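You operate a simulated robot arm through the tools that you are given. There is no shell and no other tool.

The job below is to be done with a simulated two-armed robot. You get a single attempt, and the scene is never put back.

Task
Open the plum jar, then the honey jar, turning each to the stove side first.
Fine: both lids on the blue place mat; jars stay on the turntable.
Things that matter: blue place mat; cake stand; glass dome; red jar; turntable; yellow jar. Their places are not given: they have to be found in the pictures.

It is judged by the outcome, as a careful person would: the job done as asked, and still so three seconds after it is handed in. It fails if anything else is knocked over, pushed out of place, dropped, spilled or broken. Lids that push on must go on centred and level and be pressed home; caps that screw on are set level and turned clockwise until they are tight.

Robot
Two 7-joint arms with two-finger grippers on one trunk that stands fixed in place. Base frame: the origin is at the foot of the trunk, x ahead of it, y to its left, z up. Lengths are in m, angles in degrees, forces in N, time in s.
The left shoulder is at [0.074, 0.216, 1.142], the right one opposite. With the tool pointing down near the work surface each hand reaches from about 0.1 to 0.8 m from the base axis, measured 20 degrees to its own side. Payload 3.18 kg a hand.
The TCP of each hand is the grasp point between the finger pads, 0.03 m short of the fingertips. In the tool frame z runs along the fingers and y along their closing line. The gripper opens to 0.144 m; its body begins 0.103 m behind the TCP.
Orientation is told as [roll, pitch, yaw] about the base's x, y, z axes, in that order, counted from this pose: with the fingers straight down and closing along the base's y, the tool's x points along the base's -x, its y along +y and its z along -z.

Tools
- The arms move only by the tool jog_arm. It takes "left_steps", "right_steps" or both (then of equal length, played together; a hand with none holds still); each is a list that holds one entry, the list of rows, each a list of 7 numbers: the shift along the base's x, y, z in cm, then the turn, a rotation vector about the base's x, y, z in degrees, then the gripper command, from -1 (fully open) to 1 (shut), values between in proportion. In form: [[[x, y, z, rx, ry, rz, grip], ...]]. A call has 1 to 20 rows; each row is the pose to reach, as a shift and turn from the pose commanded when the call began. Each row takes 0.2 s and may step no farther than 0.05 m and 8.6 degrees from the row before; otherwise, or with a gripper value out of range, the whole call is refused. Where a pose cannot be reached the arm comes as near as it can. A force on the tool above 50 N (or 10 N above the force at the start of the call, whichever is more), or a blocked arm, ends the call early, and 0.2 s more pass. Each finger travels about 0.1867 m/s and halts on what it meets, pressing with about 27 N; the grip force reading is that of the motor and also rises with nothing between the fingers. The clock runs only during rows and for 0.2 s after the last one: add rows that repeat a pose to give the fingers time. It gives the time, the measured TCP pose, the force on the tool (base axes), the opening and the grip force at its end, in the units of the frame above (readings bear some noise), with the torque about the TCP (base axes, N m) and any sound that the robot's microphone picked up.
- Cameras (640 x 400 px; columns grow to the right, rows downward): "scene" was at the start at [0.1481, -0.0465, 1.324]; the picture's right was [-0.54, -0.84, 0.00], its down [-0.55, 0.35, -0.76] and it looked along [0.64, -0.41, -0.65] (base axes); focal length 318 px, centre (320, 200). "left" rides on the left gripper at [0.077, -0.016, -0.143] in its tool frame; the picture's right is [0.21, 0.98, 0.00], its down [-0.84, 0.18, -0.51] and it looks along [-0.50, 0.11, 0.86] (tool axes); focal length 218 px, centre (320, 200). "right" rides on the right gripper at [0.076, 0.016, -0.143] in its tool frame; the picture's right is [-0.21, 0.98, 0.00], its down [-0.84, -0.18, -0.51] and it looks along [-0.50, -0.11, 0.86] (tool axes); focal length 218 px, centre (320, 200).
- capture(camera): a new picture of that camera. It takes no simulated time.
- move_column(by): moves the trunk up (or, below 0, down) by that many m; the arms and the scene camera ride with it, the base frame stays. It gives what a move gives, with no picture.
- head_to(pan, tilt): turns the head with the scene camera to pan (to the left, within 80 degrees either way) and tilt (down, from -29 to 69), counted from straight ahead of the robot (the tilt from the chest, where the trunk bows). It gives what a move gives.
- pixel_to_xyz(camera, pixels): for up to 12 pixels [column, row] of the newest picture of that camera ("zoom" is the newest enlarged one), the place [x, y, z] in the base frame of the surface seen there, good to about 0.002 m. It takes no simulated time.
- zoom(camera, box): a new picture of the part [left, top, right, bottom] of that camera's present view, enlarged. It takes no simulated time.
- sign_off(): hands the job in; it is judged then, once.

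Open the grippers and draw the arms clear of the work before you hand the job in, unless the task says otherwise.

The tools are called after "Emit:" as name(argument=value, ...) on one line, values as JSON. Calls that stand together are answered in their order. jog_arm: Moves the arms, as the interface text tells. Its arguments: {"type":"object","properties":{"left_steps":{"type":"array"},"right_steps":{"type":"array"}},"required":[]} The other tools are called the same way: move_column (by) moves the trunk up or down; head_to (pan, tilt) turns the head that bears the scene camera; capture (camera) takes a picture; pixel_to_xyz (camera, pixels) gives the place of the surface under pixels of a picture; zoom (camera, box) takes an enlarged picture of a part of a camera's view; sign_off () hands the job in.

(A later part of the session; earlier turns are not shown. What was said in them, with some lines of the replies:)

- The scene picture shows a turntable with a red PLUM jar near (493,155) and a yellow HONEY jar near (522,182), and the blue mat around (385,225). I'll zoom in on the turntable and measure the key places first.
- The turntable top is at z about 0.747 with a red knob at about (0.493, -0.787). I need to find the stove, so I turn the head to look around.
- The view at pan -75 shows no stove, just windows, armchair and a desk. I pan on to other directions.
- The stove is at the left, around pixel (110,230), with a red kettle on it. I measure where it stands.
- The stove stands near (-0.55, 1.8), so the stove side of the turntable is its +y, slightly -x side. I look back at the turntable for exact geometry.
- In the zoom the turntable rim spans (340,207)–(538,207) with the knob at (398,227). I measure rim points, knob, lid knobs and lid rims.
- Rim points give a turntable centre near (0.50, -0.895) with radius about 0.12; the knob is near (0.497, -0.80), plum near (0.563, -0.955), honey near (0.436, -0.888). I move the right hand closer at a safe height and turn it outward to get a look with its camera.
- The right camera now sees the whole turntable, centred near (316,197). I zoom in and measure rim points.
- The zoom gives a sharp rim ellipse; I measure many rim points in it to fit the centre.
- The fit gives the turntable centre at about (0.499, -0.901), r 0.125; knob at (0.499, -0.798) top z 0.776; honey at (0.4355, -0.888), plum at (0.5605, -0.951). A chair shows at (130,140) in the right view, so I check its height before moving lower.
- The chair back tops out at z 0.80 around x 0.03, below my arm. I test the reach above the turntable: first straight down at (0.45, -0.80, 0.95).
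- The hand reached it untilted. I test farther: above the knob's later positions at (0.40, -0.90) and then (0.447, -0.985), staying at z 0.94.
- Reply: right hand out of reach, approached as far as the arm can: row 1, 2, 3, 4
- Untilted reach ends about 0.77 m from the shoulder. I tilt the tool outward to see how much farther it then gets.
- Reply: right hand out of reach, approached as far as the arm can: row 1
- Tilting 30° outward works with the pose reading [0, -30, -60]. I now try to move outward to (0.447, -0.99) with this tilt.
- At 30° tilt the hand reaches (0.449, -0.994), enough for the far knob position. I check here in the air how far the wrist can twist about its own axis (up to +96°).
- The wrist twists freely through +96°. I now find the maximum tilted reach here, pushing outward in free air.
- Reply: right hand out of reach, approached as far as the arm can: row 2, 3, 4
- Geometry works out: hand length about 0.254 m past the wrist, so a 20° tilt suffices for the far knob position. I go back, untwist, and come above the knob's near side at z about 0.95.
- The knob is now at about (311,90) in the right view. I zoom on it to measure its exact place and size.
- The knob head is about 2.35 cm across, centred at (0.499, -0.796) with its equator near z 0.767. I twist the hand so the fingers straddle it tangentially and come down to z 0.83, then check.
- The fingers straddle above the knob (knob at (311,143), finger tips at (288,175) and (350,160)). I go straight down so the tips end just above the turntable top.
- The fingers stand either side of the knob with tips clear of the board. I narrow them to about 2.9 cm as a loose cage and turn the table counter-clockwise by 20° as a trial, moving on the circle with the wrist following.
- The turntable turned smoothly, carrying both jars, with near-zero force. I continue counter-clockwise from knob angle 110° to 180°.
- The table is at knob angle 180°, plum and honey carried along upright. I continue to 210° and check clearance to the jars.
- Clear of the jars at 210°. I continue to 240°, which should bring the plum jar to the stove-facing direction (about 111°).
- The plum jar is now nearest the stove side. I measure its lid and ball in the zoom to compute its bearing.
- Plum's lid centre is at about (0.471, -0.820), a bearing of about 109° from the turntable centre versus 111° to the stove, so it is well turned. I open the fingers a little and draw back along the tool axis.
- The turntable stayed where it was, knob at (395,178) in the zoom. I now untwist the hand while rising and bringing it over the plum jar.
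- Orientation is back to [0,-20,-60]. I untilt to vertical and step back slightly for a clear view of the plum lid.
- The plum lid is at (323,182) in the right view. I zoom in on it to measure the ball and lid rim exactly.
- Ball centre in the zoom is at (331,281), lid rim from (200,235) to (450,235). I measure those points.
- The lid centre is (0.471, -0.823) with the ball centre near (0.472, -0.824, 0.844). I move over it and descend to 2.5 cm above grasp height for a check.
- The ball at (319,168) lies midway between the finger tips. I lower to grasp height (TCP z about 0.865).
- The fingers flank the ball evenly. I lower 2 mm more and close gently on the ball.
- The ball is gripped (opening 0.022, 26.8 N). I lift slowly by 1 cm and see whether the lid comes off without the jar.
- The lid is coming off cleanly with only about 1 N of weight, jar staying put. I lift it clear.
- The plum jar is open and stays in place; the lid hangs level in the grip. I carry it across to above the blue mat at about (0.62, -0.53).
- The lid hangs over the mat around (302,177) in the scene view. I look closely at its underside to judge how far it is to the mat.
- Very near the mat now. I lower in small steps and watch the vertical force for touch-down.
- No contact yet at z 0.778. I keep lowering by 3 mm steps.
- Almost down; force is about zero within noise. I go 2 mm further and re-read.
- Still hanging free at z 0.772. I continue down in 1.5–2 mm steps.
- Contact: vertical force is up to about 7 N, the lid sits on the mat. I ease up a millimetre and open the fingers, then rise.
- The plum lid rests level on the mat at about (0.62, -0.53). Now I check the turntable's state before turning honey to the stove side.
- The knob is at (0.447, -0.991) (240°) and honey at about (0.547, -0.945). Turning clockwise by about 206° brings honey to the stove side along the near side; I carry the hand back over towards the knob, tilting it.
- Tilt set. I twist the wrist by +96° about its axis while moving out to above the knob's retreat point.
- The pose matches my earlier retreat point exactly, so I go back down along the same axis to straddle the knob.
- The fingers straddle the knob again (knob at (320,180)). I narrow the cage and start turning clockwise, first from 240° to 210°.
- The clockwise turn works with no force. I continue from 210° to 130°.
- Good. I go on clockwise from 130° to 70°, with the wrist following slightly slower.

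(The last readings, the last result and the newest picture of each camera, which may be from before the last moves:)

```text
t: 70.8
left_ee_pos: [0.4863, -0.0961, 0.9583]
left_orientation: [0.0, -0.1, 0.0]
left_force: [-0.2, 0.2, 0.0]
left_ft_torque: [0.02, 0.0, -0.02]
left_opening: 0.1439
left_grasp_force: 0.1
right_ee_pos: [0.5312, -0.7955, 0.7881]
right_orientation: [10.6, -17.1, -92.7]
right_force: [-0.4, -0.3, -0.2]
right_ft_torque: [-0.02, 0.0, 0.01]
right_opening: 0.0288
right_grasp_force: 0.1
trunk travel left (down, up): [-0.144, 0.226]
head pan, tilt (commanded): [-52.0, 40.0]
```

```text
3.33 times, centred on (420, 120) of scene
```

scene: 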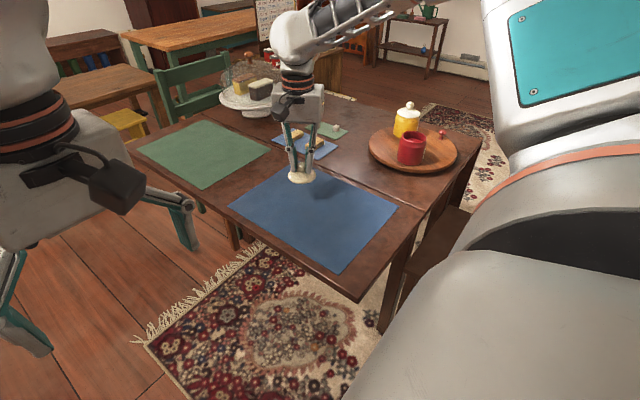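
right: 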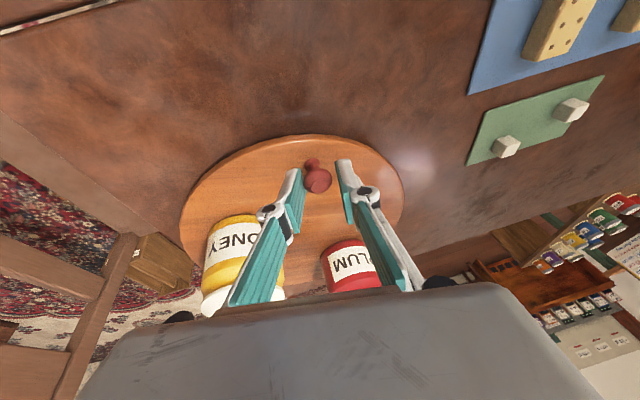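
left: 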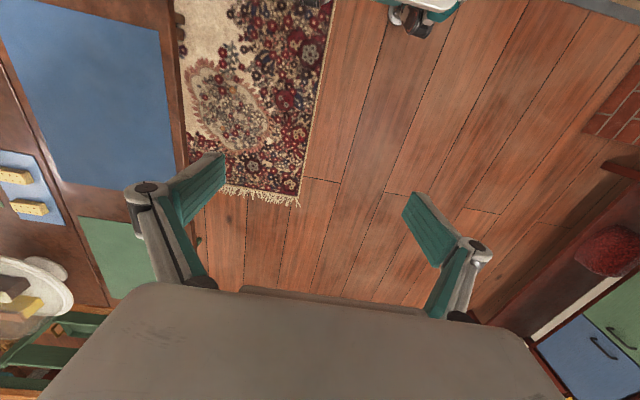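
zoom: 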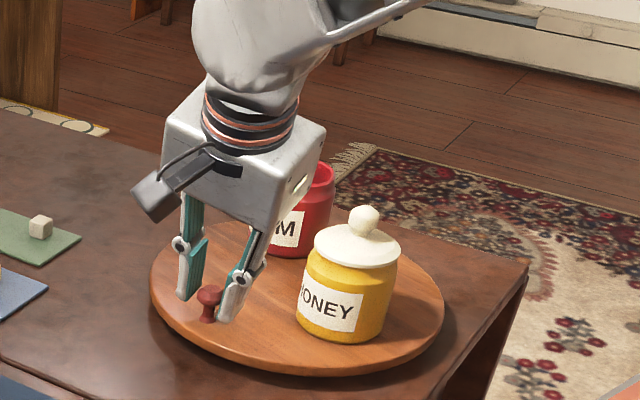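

Clear so far. I turn the next part, 70° to 50°, and check the gap between the gripper body and the honey lid.

Emit:
jog_arm(right_steps=[[[0.85, -0.35, 0, 0.56, -0.96, -3.06, 0.6], [1.66, -0.77, 0, 1.11, -1.92, -6.11, 0.6], [2.43, -1.26, 0, 1.67, -2.89, -9.17, 0.6], [3.16, -1.82, 0, 2.22, -3.85, -12.22, 0.6], [3.16, -1.82, 0, 2.22, -3.85, -12.22, 0.6]]])

Emit:
capture(camera="right")

Emit:
zoom(camera="scene", box=[340, 60, 500, 180])

```text
t: 72.0
left_ee_pos: [0.4865, -0.0965, 0.9571]
left_orientation: [0.0, 0.1, 0.2]
left_force: [-0.5, -0.2, 0.0]
left_ft_torque: [-0.02, -0.01, 0.0]
left_opening: 0.1441
left_grasp_force: 0.1
right_ee_pos: [0.5643, -0.8159, 0.7873]
right_orientation: [14.3, -14.3, -105.9]
right_force: [0.0, 0.5, 0.0]
right_ft_torque: [0.02, -0.01, -0.03]
right_opening: 0.0287
right_grasp_force: 0.1
trunk travel left (down, up): [-0.144, 0.226]
head pan, tilt (commanded): [-52.0, 40.0]
```

```text
taken
```

right: 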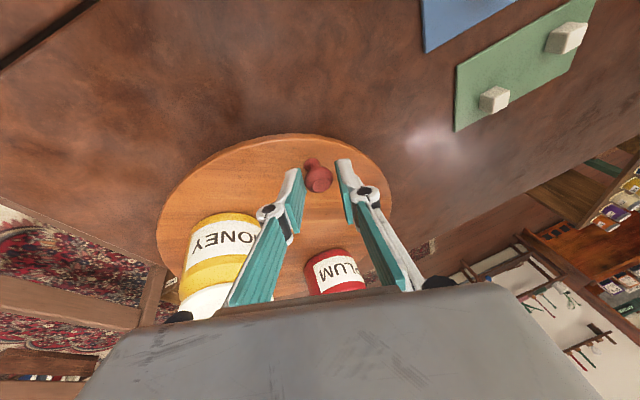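

```text
3.33 times, centred on (420, 120) of scene
```

zoom: 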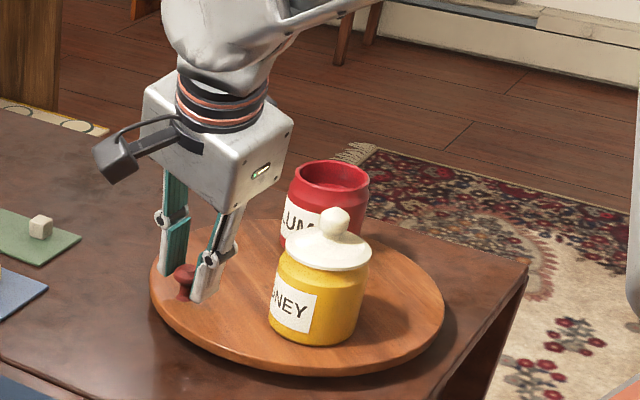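

The gripper body keeps a wide gap to the honey lid. I turn the last 15° to 35°.

Emit:
jog_arm(right_steps=[[[0.67, -0.62, 0, 0.56, -0.96, -3.06, 0.6], [1.29, -1.29, 0, 1.11, -1.92, -6.11, 0.6], [1.85, -2.02, 0, 1.67, -2.89, -9.17, 0.6], [1.85, -2.02, 0, 1.67, -2.89, -9.17, 0.6], [1.85, -2.02, 0, 1.67, -2.89, -9.17, 0.6]]])

Emit:
zoom(camera="scene", box=[340, 60, 500, 180])

```text
t: 73.2
left_ee_pos: [0.4863, -0.0968, 0.9575]
left_orientation: [0.0, 0.0, 0.1]
left_force: [0.1, 0.2, 0.0]
left_ft_torque: [0.03, 0.01, 0.0]
left_opening: 0.1441
left_grasp_force: 0.2
right_ee_pos: [0.5827, -0.8343, 0.7881]
right_orientation: [16.3, -11.6, -115.5]
right_force: [-0.2, 0.3, 0.0]
right_ft_torque: [-0.03, 0.03, 0.01]
right_opening: 0.0288
right_grasp_force: 0.1
trunk travel left (down, up): [-0.144, 0.226]
head pan, tilt (commanded): [-52.0, 40.0]
```

```text
3.33 times, centred on (420, 120) of scene
```

zoom: 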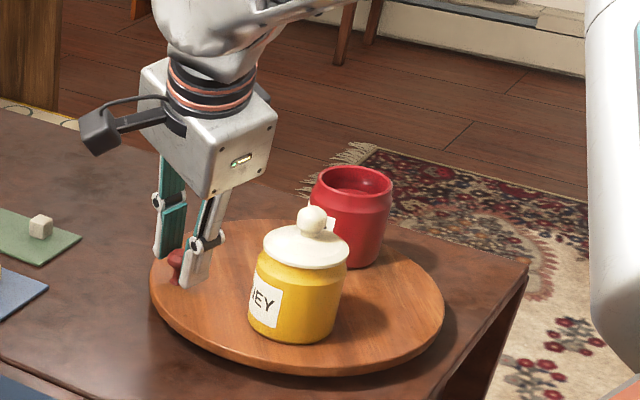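

Honey now stands in front. I measure its lid for the bearing from the turntable centre.

Emit:
pixel_to_xyz(camera="zoom", pixels=[[311, 222], [266, 250], [346, 250], [307, 245], [290, 275], [352, 175]])

```text
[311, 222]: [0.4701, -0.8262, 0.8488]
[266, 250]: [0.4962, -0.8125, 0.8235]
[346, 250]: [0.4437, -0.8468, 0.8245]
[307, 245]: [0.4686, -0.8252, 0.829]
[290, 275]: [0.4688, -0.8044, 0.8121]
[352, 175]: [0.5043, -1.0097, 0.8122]
```

Honey's lid centre is about (0.472, -0.833), bearing about 111° — facing the stove. I open the cage and withdraw along the tool axis.

Emit:
jog_arm(right_steps=[[[0, 0, 0, 0, 0, 0, 0.4], [0, 0, 0, 0, 0, 0, 0.4], [-0.34, 0.59, 1.88, 0, 0, 0, 0.4], [-0.86, 1.48, 4.7, 0, 0, 0, 0.4], [-1.54, 2.66, 8.5, 0, 0, 0, 0.4], [-2.3, 4.0, 12.7, 0, 0, 0, 0.4], [-2.8, 4.9, 15.5, 0, 0, 0, 0.4], [-3.5, 6.5, 19.5, 0, 0, 0, 0.4]]])

Emit:
zoom(camera="scene", box=[340, 60, 500, 180])

```text
t: 75.0
left_ee_pos: [0.4849, -0.0952, 0.9588]
left_orientation: [-0.1, -0.2, 0.1]
left_force: [0.2, -0.4, 0.1]
left_ft_torque: [-0.02, -0.03, 0.0]
left_opening: 0.1441
left_grasp_force: 0.0
right_ee_pos: [0.5475, -0.7682, 0.985]
right_orientation: [16.6, -11.8, -115.5]
right_force: [-1.3, 0.2, 0.1]
right_ft_torque: [-0.04, -0.01, 0.01]
right_opening: 0.0434
right_grasp_force: 0.1
trunk travel left (down, up): [-0.144, 0.226]
head pan, tilt (commanded): [-52.0, 40.0]
```

```text
3.33 times, centred on (420, 120) of scene
```

zoom: 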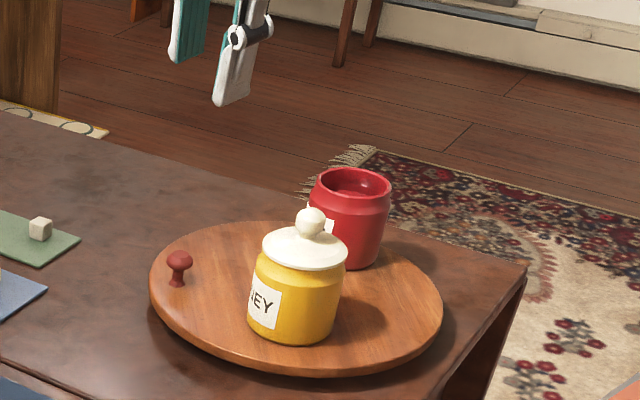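

The table stays still with honey to the stove side. I untwist the wrist and bring the hand over behind the honey jar.

Emit:
jog_arm(right_steps=[[[-1.5, 0.1, 0.3, -1.31, 2.28, 7.24, 0.4], [-3, 0.2, 0.6, -2.63, 4.56, 14.49, 0.4], [-4.5, 0.3, 0.9, -3.94, 6.84, 21.73, 0.4], [-6, 0.3, 1.2, -5.26, 9.11, 28.97, 0.4], [-7.5, 0.3, 1.5, -6.57, 11.39, 36.21, 0.4], [-9, 0.3, 1.5, -7.89, 13.67, 43.46, 0.4], [-10.5, 0.3, 1.5, -9.2, 15.95, 50.7, 0.4], [-10.5, 0.3, 1.5, -9.2, 15.95, 50.7, 0.4]]])

Emit:
jog_arm(right_steps=[[[0, 0, 0, 6.93, 4, 0, 0.4], [0, 0, 0, 13.86, 8, 0, 0.4], [0, 0, 0, 17.32, 10, 0, 0.4], [0, 0, 0, 17.32, 10, 0, 0.4]]])

Emit:
capture(camera="right")

```text
t: 76.8
left_ee_pos: [0.4859, -0.0964, 0.9572]
left_orientation: [0.0, 0.0, 0.0]
left_force: [0.6, 0.3, 0.5]
left_ft_torque: [0.01, 0.01, 0.0]
left_opening: 0.1442
left_grasp_force: 0.1
right_ee_pos: [0.4416, -0.7669, 0.9985]
right_orientation: [-0.1, -20.1, -59.6]
right_force: [-0.3, -0.2, -0.9]
right_ft_torque: [0.0, 0.0, -0.05]
right_opening: 0.0432
right_grasp_force: 0.1
trunk travel left (down, up): [-0.144, 0.226]
head pan, tilt (commanded): [-52.0, 40.0]
```

```text
t: 77.8
left_ee_pos: [0.4865, -0.0963, 0.958]
left_orientation: [-0.1, 0.0, 0.0]
left_force: [-0.2, 0.5, 0.1]
left_ft_torque: [0.02, -0.01, -0.01]
left_opening: 0.1438
left_grasp_force: 0.0
right_ee_pos: [0.4414, -0.7672, 0.9981]
right_orientation: [0.0, 0.0, -59.8]
right_force: [-0.3, 1.1, 0.5]
right_ft_torque: [-0.03, 0.01, 0.02]
right_opening: 0.0434
right_grasp_force: 0.2
trunk travel left (down, up): [-0.144, 0.226]
head pan, tilt (commanded): [-52.0, 40.0]
```

```text
taken
```

right: 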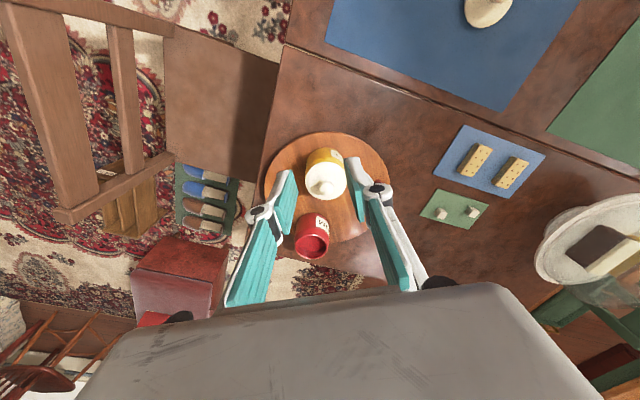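

The honey lid is at (325,182) in the right view. I zoom for an exact measurement.

Emit:
zoom(camera="right", box=[285, 140, 365, 205])

```text
6.15 times, centred on (325, 172) of right
```

zoom: 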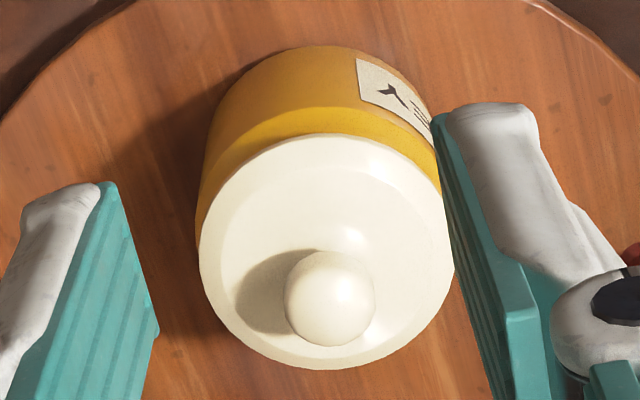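

Ball centre is at (330,298), lid rim spans (200,250)–(452,250) and (325,135)–(325,367). I measure these.

Emit:
pixel_to_xyz(camera="zoom", pixels=[[330, 298], [288, 298], [372, 298], [330, 260], [203, 252], [447, 252], [325, 139], [323, 362], [240, 170], [410, 170], [232, 330], [420, 330]])

```text
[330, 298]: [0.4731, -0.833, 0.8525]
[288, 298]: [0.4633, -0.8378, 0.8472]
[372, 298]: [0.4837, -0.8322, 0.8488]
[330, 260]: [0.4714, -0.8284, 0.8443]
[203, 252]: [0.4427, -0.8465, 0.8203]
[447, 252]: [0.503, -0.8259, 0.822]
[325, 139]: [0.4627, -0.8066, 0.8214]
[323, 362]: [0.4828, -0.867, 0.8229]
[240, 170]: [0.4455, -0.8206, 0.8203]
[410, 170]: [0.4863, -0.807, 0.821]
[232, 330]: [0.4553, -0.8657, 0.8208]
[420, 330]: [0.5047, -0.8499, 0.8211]
```

The honey lid centre is (0.473, -0.836), bearing about 112°, and the ball near (0.474, -0.8365, 0.843). I move over it and down to 2.5 cm above grasp height.

Emit:
jog_arm(right_steps=[[[1.6, -3.5, -2, 0, 0, 0, 0.4], [3.2, -6.95, -4, 0, 0, 0, 0.4], [3.2, -6.95, -8, 0, 0, 0, 0.4], [3.2, -6.95, -10.5, 0, 0, 0, 0.4], [3.2, -6.95, -10.5, 0, 0, 0, 0.4]]])

Emit:
zoom(camera="right", box=[270, 120, 370, 200])

Emit:
zoom(camera="scene", box=[360, 80, 480, 180])

```text
t: 79.0
left_ee_pos: [0.486, -0.0963, 0.9574]
left_orientation: [0.0, 0.0, 0.1]
left_force: [0.4, -0.4, -0.1]
left_ft_torque: [-0.01, 0.02, 0.02]
left_opening: 0.1443
left_grasp_force: 0.1
right_ee_pos: [0.4741, -0.8345, 0.8911]
right_orientation: [0.0, -0.1, -59.8]
right_force: [0.3, -0.6, -0.3]
right_ft_torque: [0.0, -0.04, 0.02]
right_opening: 0.0435
right_grasp_force: 0.0
trunk travel left (down, up): [-0.144, 0.226]
head pan, tilt (commanded): [-52.0, 40.0]
```

```text
5.00 times, centred on (320, 160) of right
```

zoom: 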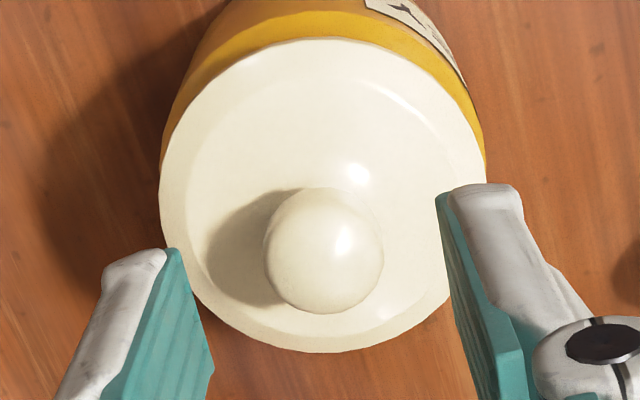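

```text
4.00 times, centred on (420, 130) of scene
```

zoom: 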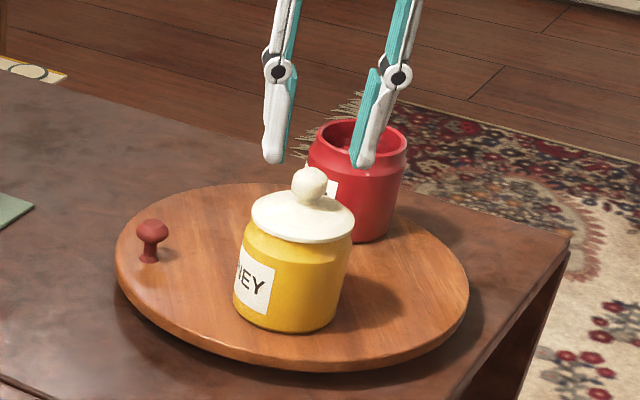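

The ball is centred between the fingers (column 320, row 170). I descend to grasp height.

Emit:
jog_arm(right_steps=[[[0.1, -0.15, -1.2, 0, 0, 0, 0.4], [0.1, -0.15, -2.2, 0, 0, 0, 0.4], [0.1, -0.15, -2.7, 0, 0, 0, 0.4], [0.1, -0.15, -2.7, 0, 0, 0, 0.4]]])

Emit:
zoom(camera="scene", box=[360, 80, 480, 180])

Emit:
zoom(camera="right", box=[270, 120, 370, 200])

```text
t: 80.0
left_ee_pos: [0.4866, -0.0965, 0.9564]
left_orientation: [-0.1, 0.0, 0.0]
left_force: [0.8, 0.0, -0.8]
left_ft_torque: [-0.03, 0.02, -0.04]
left_opening: 0.1438
left_grasp_force: 0.0
right_ee_pos: [0.4771, -0.8385, 0.8644]
right_orientation: [-0.1, 0.0, -59.7]
right_force: [0.3, 0.1, 0.5]
right_ft_torque: [0.0, 0.0, 0.0]
right_opening: 0.0433
right_grasp_force: 0.0
trunk travel left (down, up): [-0.144, 0.226]
head pan, tilt (commanded): [-52.0, 40.0]
```

```text
4.00 times, centred on (420, 130) of scene
```

zoom: 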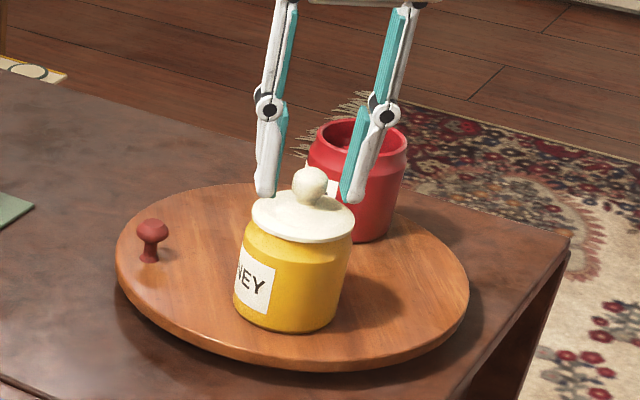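

```text
5.00 times, centred on (320, 160) of right
```

zoom: 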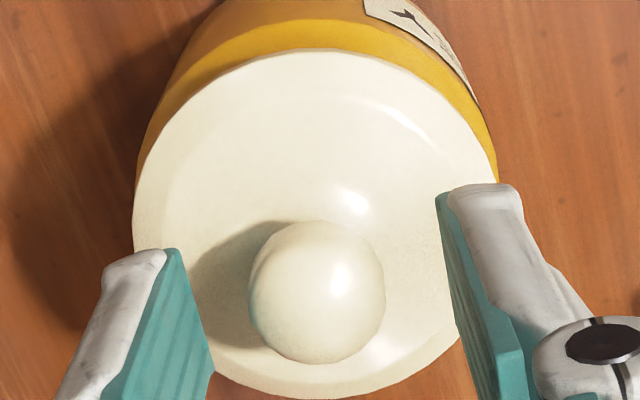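

The ball is centred (319.6, 178). I close gently.

Emit:
jog_arm(right_steps=[[[0, 0, 0, 0, 0, 0, 0.5], [0, 0, 0, 0, 0, 0, 0.6], [0, 0, 0, 0, 0, 0, 0.66], [0, 0, 0, 0, 0, 0, 0.72], [0, 0, 0, 0, 0, 0, 0.8], [0, 0, 0, 0, 0, 0, 0.9], [0, 0, 0, 0, 0, 0, 0.9]]])

Emit:
jog_arm(right_steps=[[[0, 0, 0.2, 0, 0, 0, 0.9], [0, 0, 0.4, 0, 0, 0, 0.9], [0, 0, 0.7, 0, 0, 0, 0.9], [0, 0, 1.0, 0, 0, 0, 0.9], [0, 0, 1.0, 0, 0, 0, 0.9]]])

Emit:
zoom(camera="scene", box=[360, 80, 480, 180])

```text
t: 81.6
left_ee_pos: [0.4864, -0.0958, 0.9568]
left_orientation: [-0.1, 0.0, 0.1]
left_force: [0.2, 0.7, -1.0]
left_ft_torque: [0.0, -0.03, 0.02]
left_opening: 0.1441
left_grasp_force: 0.2
right_ee_pos: [0.4757, -0.8378, 0.8648]
right_orientation: [-0.1, 0.0, -59.8]
right_force: [0.5, -1.1, -0.3]
right_ft_torque: [-0.02, -0.01, 0.0]
right_opening: 0.0219
right_grasp_force: 27.2
trunk travel left (down, up): [-0.144, 0.226]
head pan, tilt (commanded): [-52.0, 40.0]
```

```text
t: 82.8
left_ee_pos: [0.4857, -0.0975, 0.957]
left_orientation: [0.0, -0.1, 0.1]
left_force: [0.0, -0.4, 0.9]
left_ft_torque: [-0.02, 0.02, 0.0]
left_opening: 0.1441
left_grasp_force: 0.0
right_ee_pos: [0.4756, -0.8382, 0.8759]
right_orientation: [0.0, 0.0, -59.8]
right_force: [0.0, -0.6, -0.8]
right_ft_torque: [-0.01, -0.05, 0.0]
right_opening: 0.0221
right_grasp_force: 27.0
trunk travel left (down, up): [-0.144, 0.226]
head pan, tilt (commanded): [-52.0, 40.0]
```

```text
4.00 times, centred on (420, 130) of scene
```

zoom: 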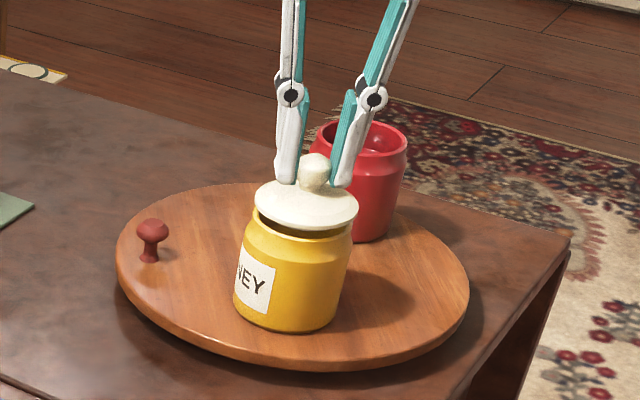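

The honey lid is lifting freely, jar unmoved. I lift it well clear straight up.

Emit:
jog_arm(right_steps=[[[0, 0, 1, 0, 0, 0, 0.9], [0, 0, 2.5, 0, 0, 0, 0.9], [0, 0, 4.5, 0, 0, 0, 0.9], [0, 0, 7, 0, 0, 0, 0.9], [0, 0, 9, 0, 0, 0, 0.9], [0, 0, 9, 0, 0, 0, 0.9]]])

Emit:
capture(camera="scene")

Emit:
pixel_to_xyz(camera="scene", pixels=[[302, 178], [232, 206], [398, 207], [343, 272], [287, 163], [300, 190]])

```text
t: 84.2
left_ee_pos: [0.4867, -0.0967, 0.9576]
left_orientation: [-0.1, 0.0, 0.1]
left_force: [-0.5, 0.0, -0.1]
left_ft_torque: [0.0, 0.0, 0.02]
left_opening: 0.1441
left_grasp_force: 0.0
right_ee_pos: [0.4751, -0.8374, 0.9647]
right_orientation: [0.0, 0.1, -59.8]
right_force: [-0.4, -0.1, -0.7]
right_ft_torque: [0.01, -0.02, -0.02]
right_opening: 0.0217
right_grasp_force: 27.2
trunk travel left (down, up): [-0.144, 0.226]
head pan, tilt (commanded): [-52.0, 40.0]
```

```text
taken
```

scene: 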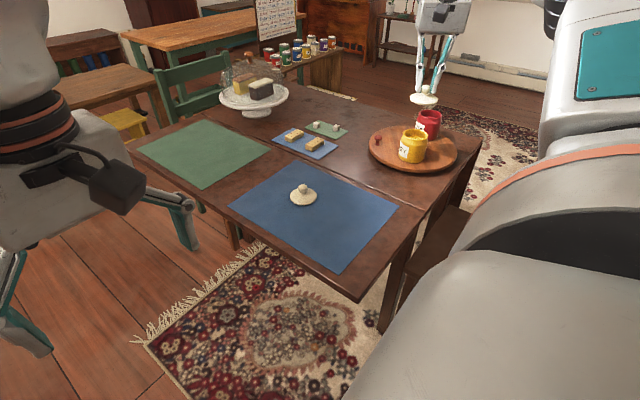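

```text
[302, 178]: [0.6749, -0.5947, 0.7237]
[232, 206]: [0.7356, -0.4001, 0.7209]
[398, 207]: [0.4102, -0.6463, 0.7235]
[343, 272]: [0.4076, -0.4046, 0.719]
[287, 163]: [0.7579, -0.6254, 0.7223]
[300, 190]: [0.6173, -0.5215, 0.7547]
```

The honey jar is open. I carry its lid to a free spot on the mat at about (0.50, -0.53), 12 cm from the plum lid.

Emit:
jog_arm(right_steps=[[[0.4, 4.4, 0, 0, 0, 0, 0.9], [0.8, 8.8, 0, 0, 0, 0, 0.9], [1.2, 13.2, 0, 0, 0, 0, 0.9], [1.6, 17.6, 0, 0, 0, 0, 0.9], [2.0, 22, 0, 0, 0, 0, 0.9], [2.3, 26.4, 0, 0, 0, 0, 0.9], [2.5, 30.5, 0, 0, 0, 0, 0.9], [2.5, 30.7, -4, 0, 0, 0, 0.9], [2.5, 30.7, -8, 0, 0, 0, 0.9], [2.5, 30.7, -12, 0, 0, 0, 0.9], [2.5, 30.7, -15, 0, 0, 0, 0.9], [2.5, 30.7, -17, 0, 0, 0, 0.9], [2.5, 30.7, -17, 0, 0, 0, 0.9]]])

Emit:
zoom(camera="scene", box=[260, 130, 400, 240])

Emit:
capture(camera="right")

```text
t: 87.0
left_ee_pos: [0.4851, -0.0962, 0.9566]
left_orientation: [0.0, -0.1, 0.1]
left_force: [-1.0, 0.5, 0.0]
left_ft_torque: [0.0, 0.02, 0.02]
left_opening: 0.1441
left_grasp_force: 0.2
right_ee_pos: [0.5006, -0.5317, 0.7955]
right_orientation: [0.0, 0.0, -59.7]
right_force: [-0.2, -0.6, -1.8]
right_ft_torque: [-0.02, 0.0, 0.01]
right_opening: 0.0219
right_grasp_force: 27.2
trunk travel left (down, up): [-0.144, 0.226]
head pan, tilt (commanded): [-52.0, 40.0]
```

```text
3.64 times, centred on (330, 185) of scene
```

zoom: 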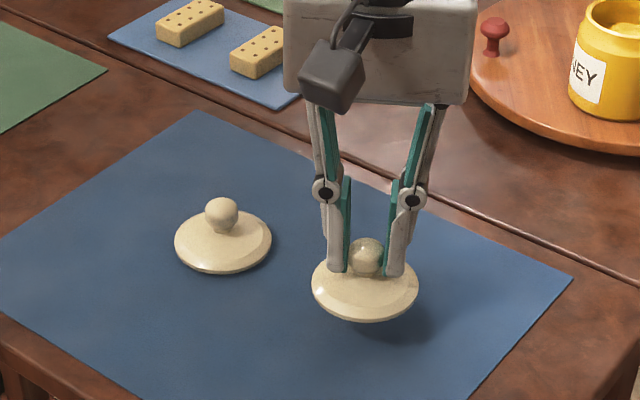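

```text
taken
```

right: 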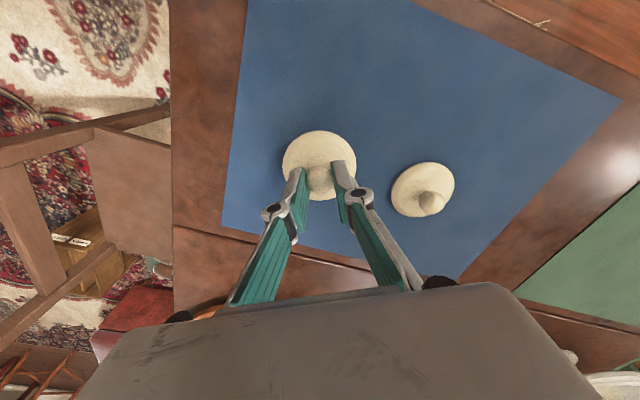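

The lid is over the mat, well inside it and clear of the plum lid. I lower to just above contact (about z 0.775).

Emit:
jog_arm(right_steps=[[[0, 0, -0.8, 0, 0, 0, 0.9], [0, 0, -1.5, 0, 0, 0, 0.9], [0, 0, -2.0, 0, 0, 0, 0.9], [0, 0, -2.0, 0, 0, 0, 0.9]]])

Emit:
jog_arm(right_steps=[[[0, 0, -0.15, 0, 0, 0, 0.9], [0, 0, -0.3, 0, 0, 0, 0.9], [0, 0, -0.3, 0, 0, 0, 0.9]]])

```text
t: 88.0
left_ee_pos: [0.486, -0.0964, 0.9582]
left_orientation: [0.0, 0.0, 0.1]
left_force: [-0.8, -0.1, -0.2]
left_ft_torque: [0.0, -0.01, 0.01]
left_opening: 0.144
left_grasp_force: 0.0
right_ee_pos: [0.4981, -0.5315, 0.7755]
right_orientation: [0.0, 0.0, -59.7]
right_force: [-0.3, 0.3, -1.1]
right_ft_torque: [0.01, -0.02, 0.0]
right_opening: 0.022
right_grasp_force: 27.2
trunk travel left (down, up): [-0.144, 0.226]
head pan, tilt (commanded): [-52.0, 40.0]
```

```text
t: 88.8
left_ee_pos: [0.4853, -0.0972, 0.9577]
left_orientation: [0.0, 0.0, 0.1]
left_force: [0.4, 0.1, 0.4]
left_ft_torque: [0.01, 0.02, -0.02]
left_opening: 0.1439
left_grasp_force: 0.1
right_ee_pos: [0.5, -0.5311, 0.7724]
right_orientation: [0.0, 0.0, -59.7]
right_force: [0.2, 0.8, -1.3]
right_ft_torque: [-0.01, -0.01, -0.01]
right_opening: 0.0217
right_grasp_force: 26.9
trunk travel left (down, up): [-0.144, 0.226]
head pan, tilt (commanded): [-52.0, 40.0]
```

Still free at z 0.772 (weight only). I lower 2 mm at a time until contact.

Emit:
jog_arm(right_steps=[[[0, 0, -0.1, 0, 0, 0, 0.9], [0, 0, -0.2, 0, 0, 0, 0.9], [0, 0, -0.2, 0, 0, 0, 0.9]]])

```text
t: 89.6
left_ee_pos: [0.4857, -0.0966, 0.958]
left_orientation: [-0.1, -0.1, 0.1]
left_force: [0.3, -0.2, 0.7]
left_ft_torque: [-0.03, 0.01, -0.01]
left_opening: 0.1441
left_grasp_force: 0.1
right_ee_pos: [0.5004, -0.5328, 0.7716]
right_orientation: [0.2, -0.2, -59.9]
right_force: [-2.4, -1.4, 12.0]
right_ft_torque: [-0.12, -0.1, -0.03]
right_opening: 0.0218
right_grasp_force: 26.6
trunk travel left (down, up): [-0.144, 0.226]
head pan, tilt (commanded): [-52.0, 40.0]
```

Contact at z 0.7716 with about 12 N. I ease up a millimetre, open the fingers and rise.

Emit:
jog_arm(right_steps=[[[0, 0, 0.15, 0, 0, 0, 0.9], [0, 0, 0.15, 0, 0, 0, 0.9], [0, 0, 0.15, 0, 0, 0, 0.7], [0, 0, 0.15, 0, 0, 0, 0.6], [0, 0, 0.15, 0, 0, 0, 0.4], [0, 0, 0.15, 0, 0, 0, 0.4], [0, 0, 2, 0, 0, 0, 0.4], [0, 0, 5, 0, 0, 0, 0.4], [0, 0, 9, 0, 0, 0, 0.4], [0, 0, 13, 0, 0, 0, 0.4]]])

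Emit:
capture(camera="right")

Emit:
capture(camera="scene")

```text
t: 91.8
left_ee_pos: [0.4851, -0.0956, 0.9569]
left_orientation: [-0.1, -0.2, 0.0]
left_force: [0.1, -0.3, 0.8]
left_ft_torque: [0.01, -0.03, 0.02]
left_opening: 0.1441
left_grasp_force: 0.0
right_ee_pos: [0.4998, -0.5305, 0.9014]
right_orientation: [0.0, -0.1, -59.9]
right_force: [-0.8, -0.2, 0.2]
right_ft_torque: [0.02, -0.04, 0.04]
right_opening: 0.0432
right_grasp_force: 0.0
trunk travel left (down, up): [-0.144, 0.226]
head pan, tilt (commanded): [-52.0, 40.0]
```

```text
taken
```

right: 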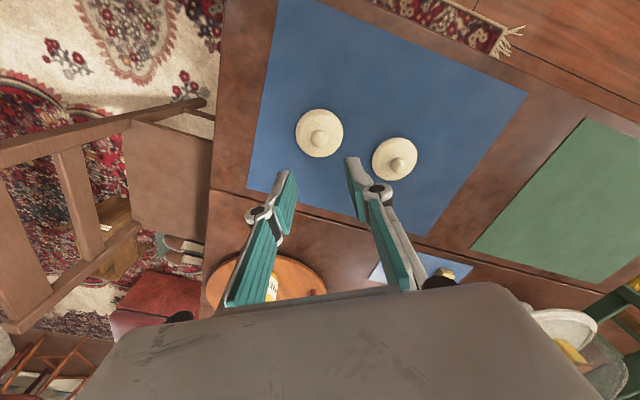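

```text
taken
```

scene: 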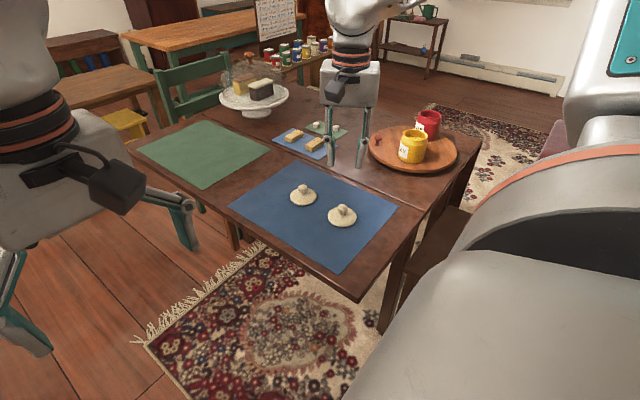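

Both lids sit on the blue mat and both jars stand open on the turntable. I draw the right arm up and back, clear of the table, and open its gripper.

Emit:
jog_arm(right_steps=[[[0, 0, 4, 0, 0, 0, 0.4], [-1, 0.5, 8, 0, 0, 0, 0], [-3, 1.5, 11, 0, 0, 8, -0.5], [-6, 2.5, 12.5, 0, 0, 16, -1], [-9.5, 4, 12.5, 0, 0, 24, -1], [-13, 5.5, 12.5, 0, 0, 32, -1], [-16, 6.5, 12.5, 0, 0, 40, -1], [-18, 7, 12.5, 0, 0, 48, -1], [-18, 7, 12.5, 0, 0, 56, -1], [-18, 7, 12.5, 0, 0, 60, -1]]])

Emit:
move_column(by=0.08)

Emit:
capture(camera="scene")

Emit:
zoom(camera="scene", box=[340, 90, 500, 200])

Emit:
zoom(camera="scene", box=[200, 140, 420, 290])

```text
t: 94.0
left_ee_pos: [0.487, -0.0963, 0.9568]
left_orientation: [-0.1, 0.0, 0.1]
left_force: [0.1, 0.1, 0.5]
left_ft_torque: [-0.05, 0.02, 0.01]
left_opening: 0.1441
left_grasp_force: 0.1
right_ee_pos: [0.3204, -0.4665, 1.0087]
right_orientation: [-0.1, 0.0, 0.2]
right_force: [-0.7, 0.3, -0.1]
right_ft_torque: [-0.02, -0.02, 0.01]
right_opening: 0.1441
right_grasp_force: 0.1
right hand out of reach, approached as far as the arm can: row 7, 8, 9, 10
trunk travel left (down, up): [-0.144, 0.226]
head pan, tilt (commanded): [-52.0, 40.0]
```

```text
t: 95.2
left_ee_pos: [0.4865, -0.0963, 1.0366]
left_orientation: [0.0, 0.0, 0.2]
left_force: [-1.1, 0.1, -0.8]
left_ft_torque: [-0.03, 0.02, -0.01]
left_opening: 0.144
left_grasp_force: 0.1
right_ee_pos: [0.324, -0.4666, 1.0888]
right_orientation: [0.0, 0.1, 0.2]
right_force: [1.1, -0.2, 0.1]
right_ft_torque: [-0.01, 0.06, 0.0]
right_opening: 0.1442
right_grasp_force: 0.0
trunk travel left (down, up): [-0.224, 0.146]
head pan, tilt (commanded): [-52.0, 40.0]
```

```text
taken
```

scene: 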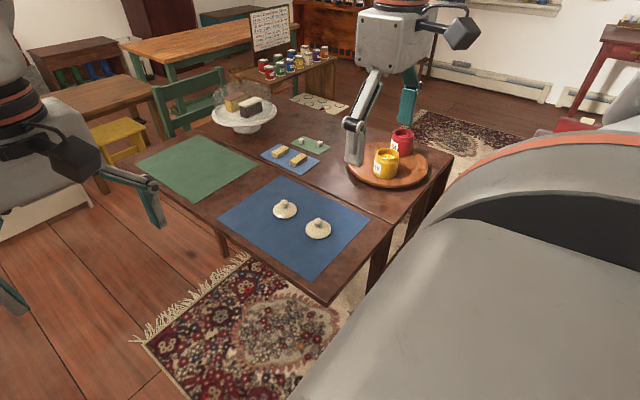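

```text
3.64 times, centred on (420, 145) of scene
```

zoom: 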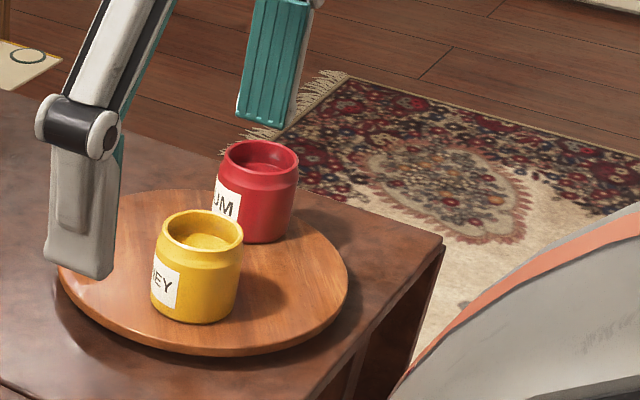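

```text
2.67 times, centred on (310, 215) of scene
```

zoom: 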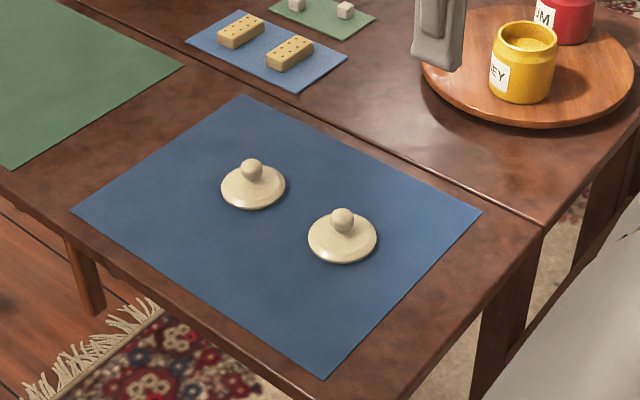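

The final pictures show both lids level on the blue mat. The open plum and honey jars are upright on the turntable, nothing else has moved, both grippers are open and the arms are clear. I hand the job in.

Emit:
sign_off()

```text
The job is handed in.
```

The plum jar was opened first, then the honey jar. I turned each to within a couple of degrees of the stove before lifting its lid.

- **Lids:** both lie level on the blue place mat, about 12 cm apart and well inside its edges.
- **Jars:** both stand open and upright on the turntable. Honey is still on the stove side.
- **Everything else:** nothing looked knocked, moved or spilled in the final pictures. The cake stand, glass dome and plates were where they started.
- **Arms:** I opened both grippers and drew the right arm back near its starting position. The left arm was not used. Then I handed the job in.
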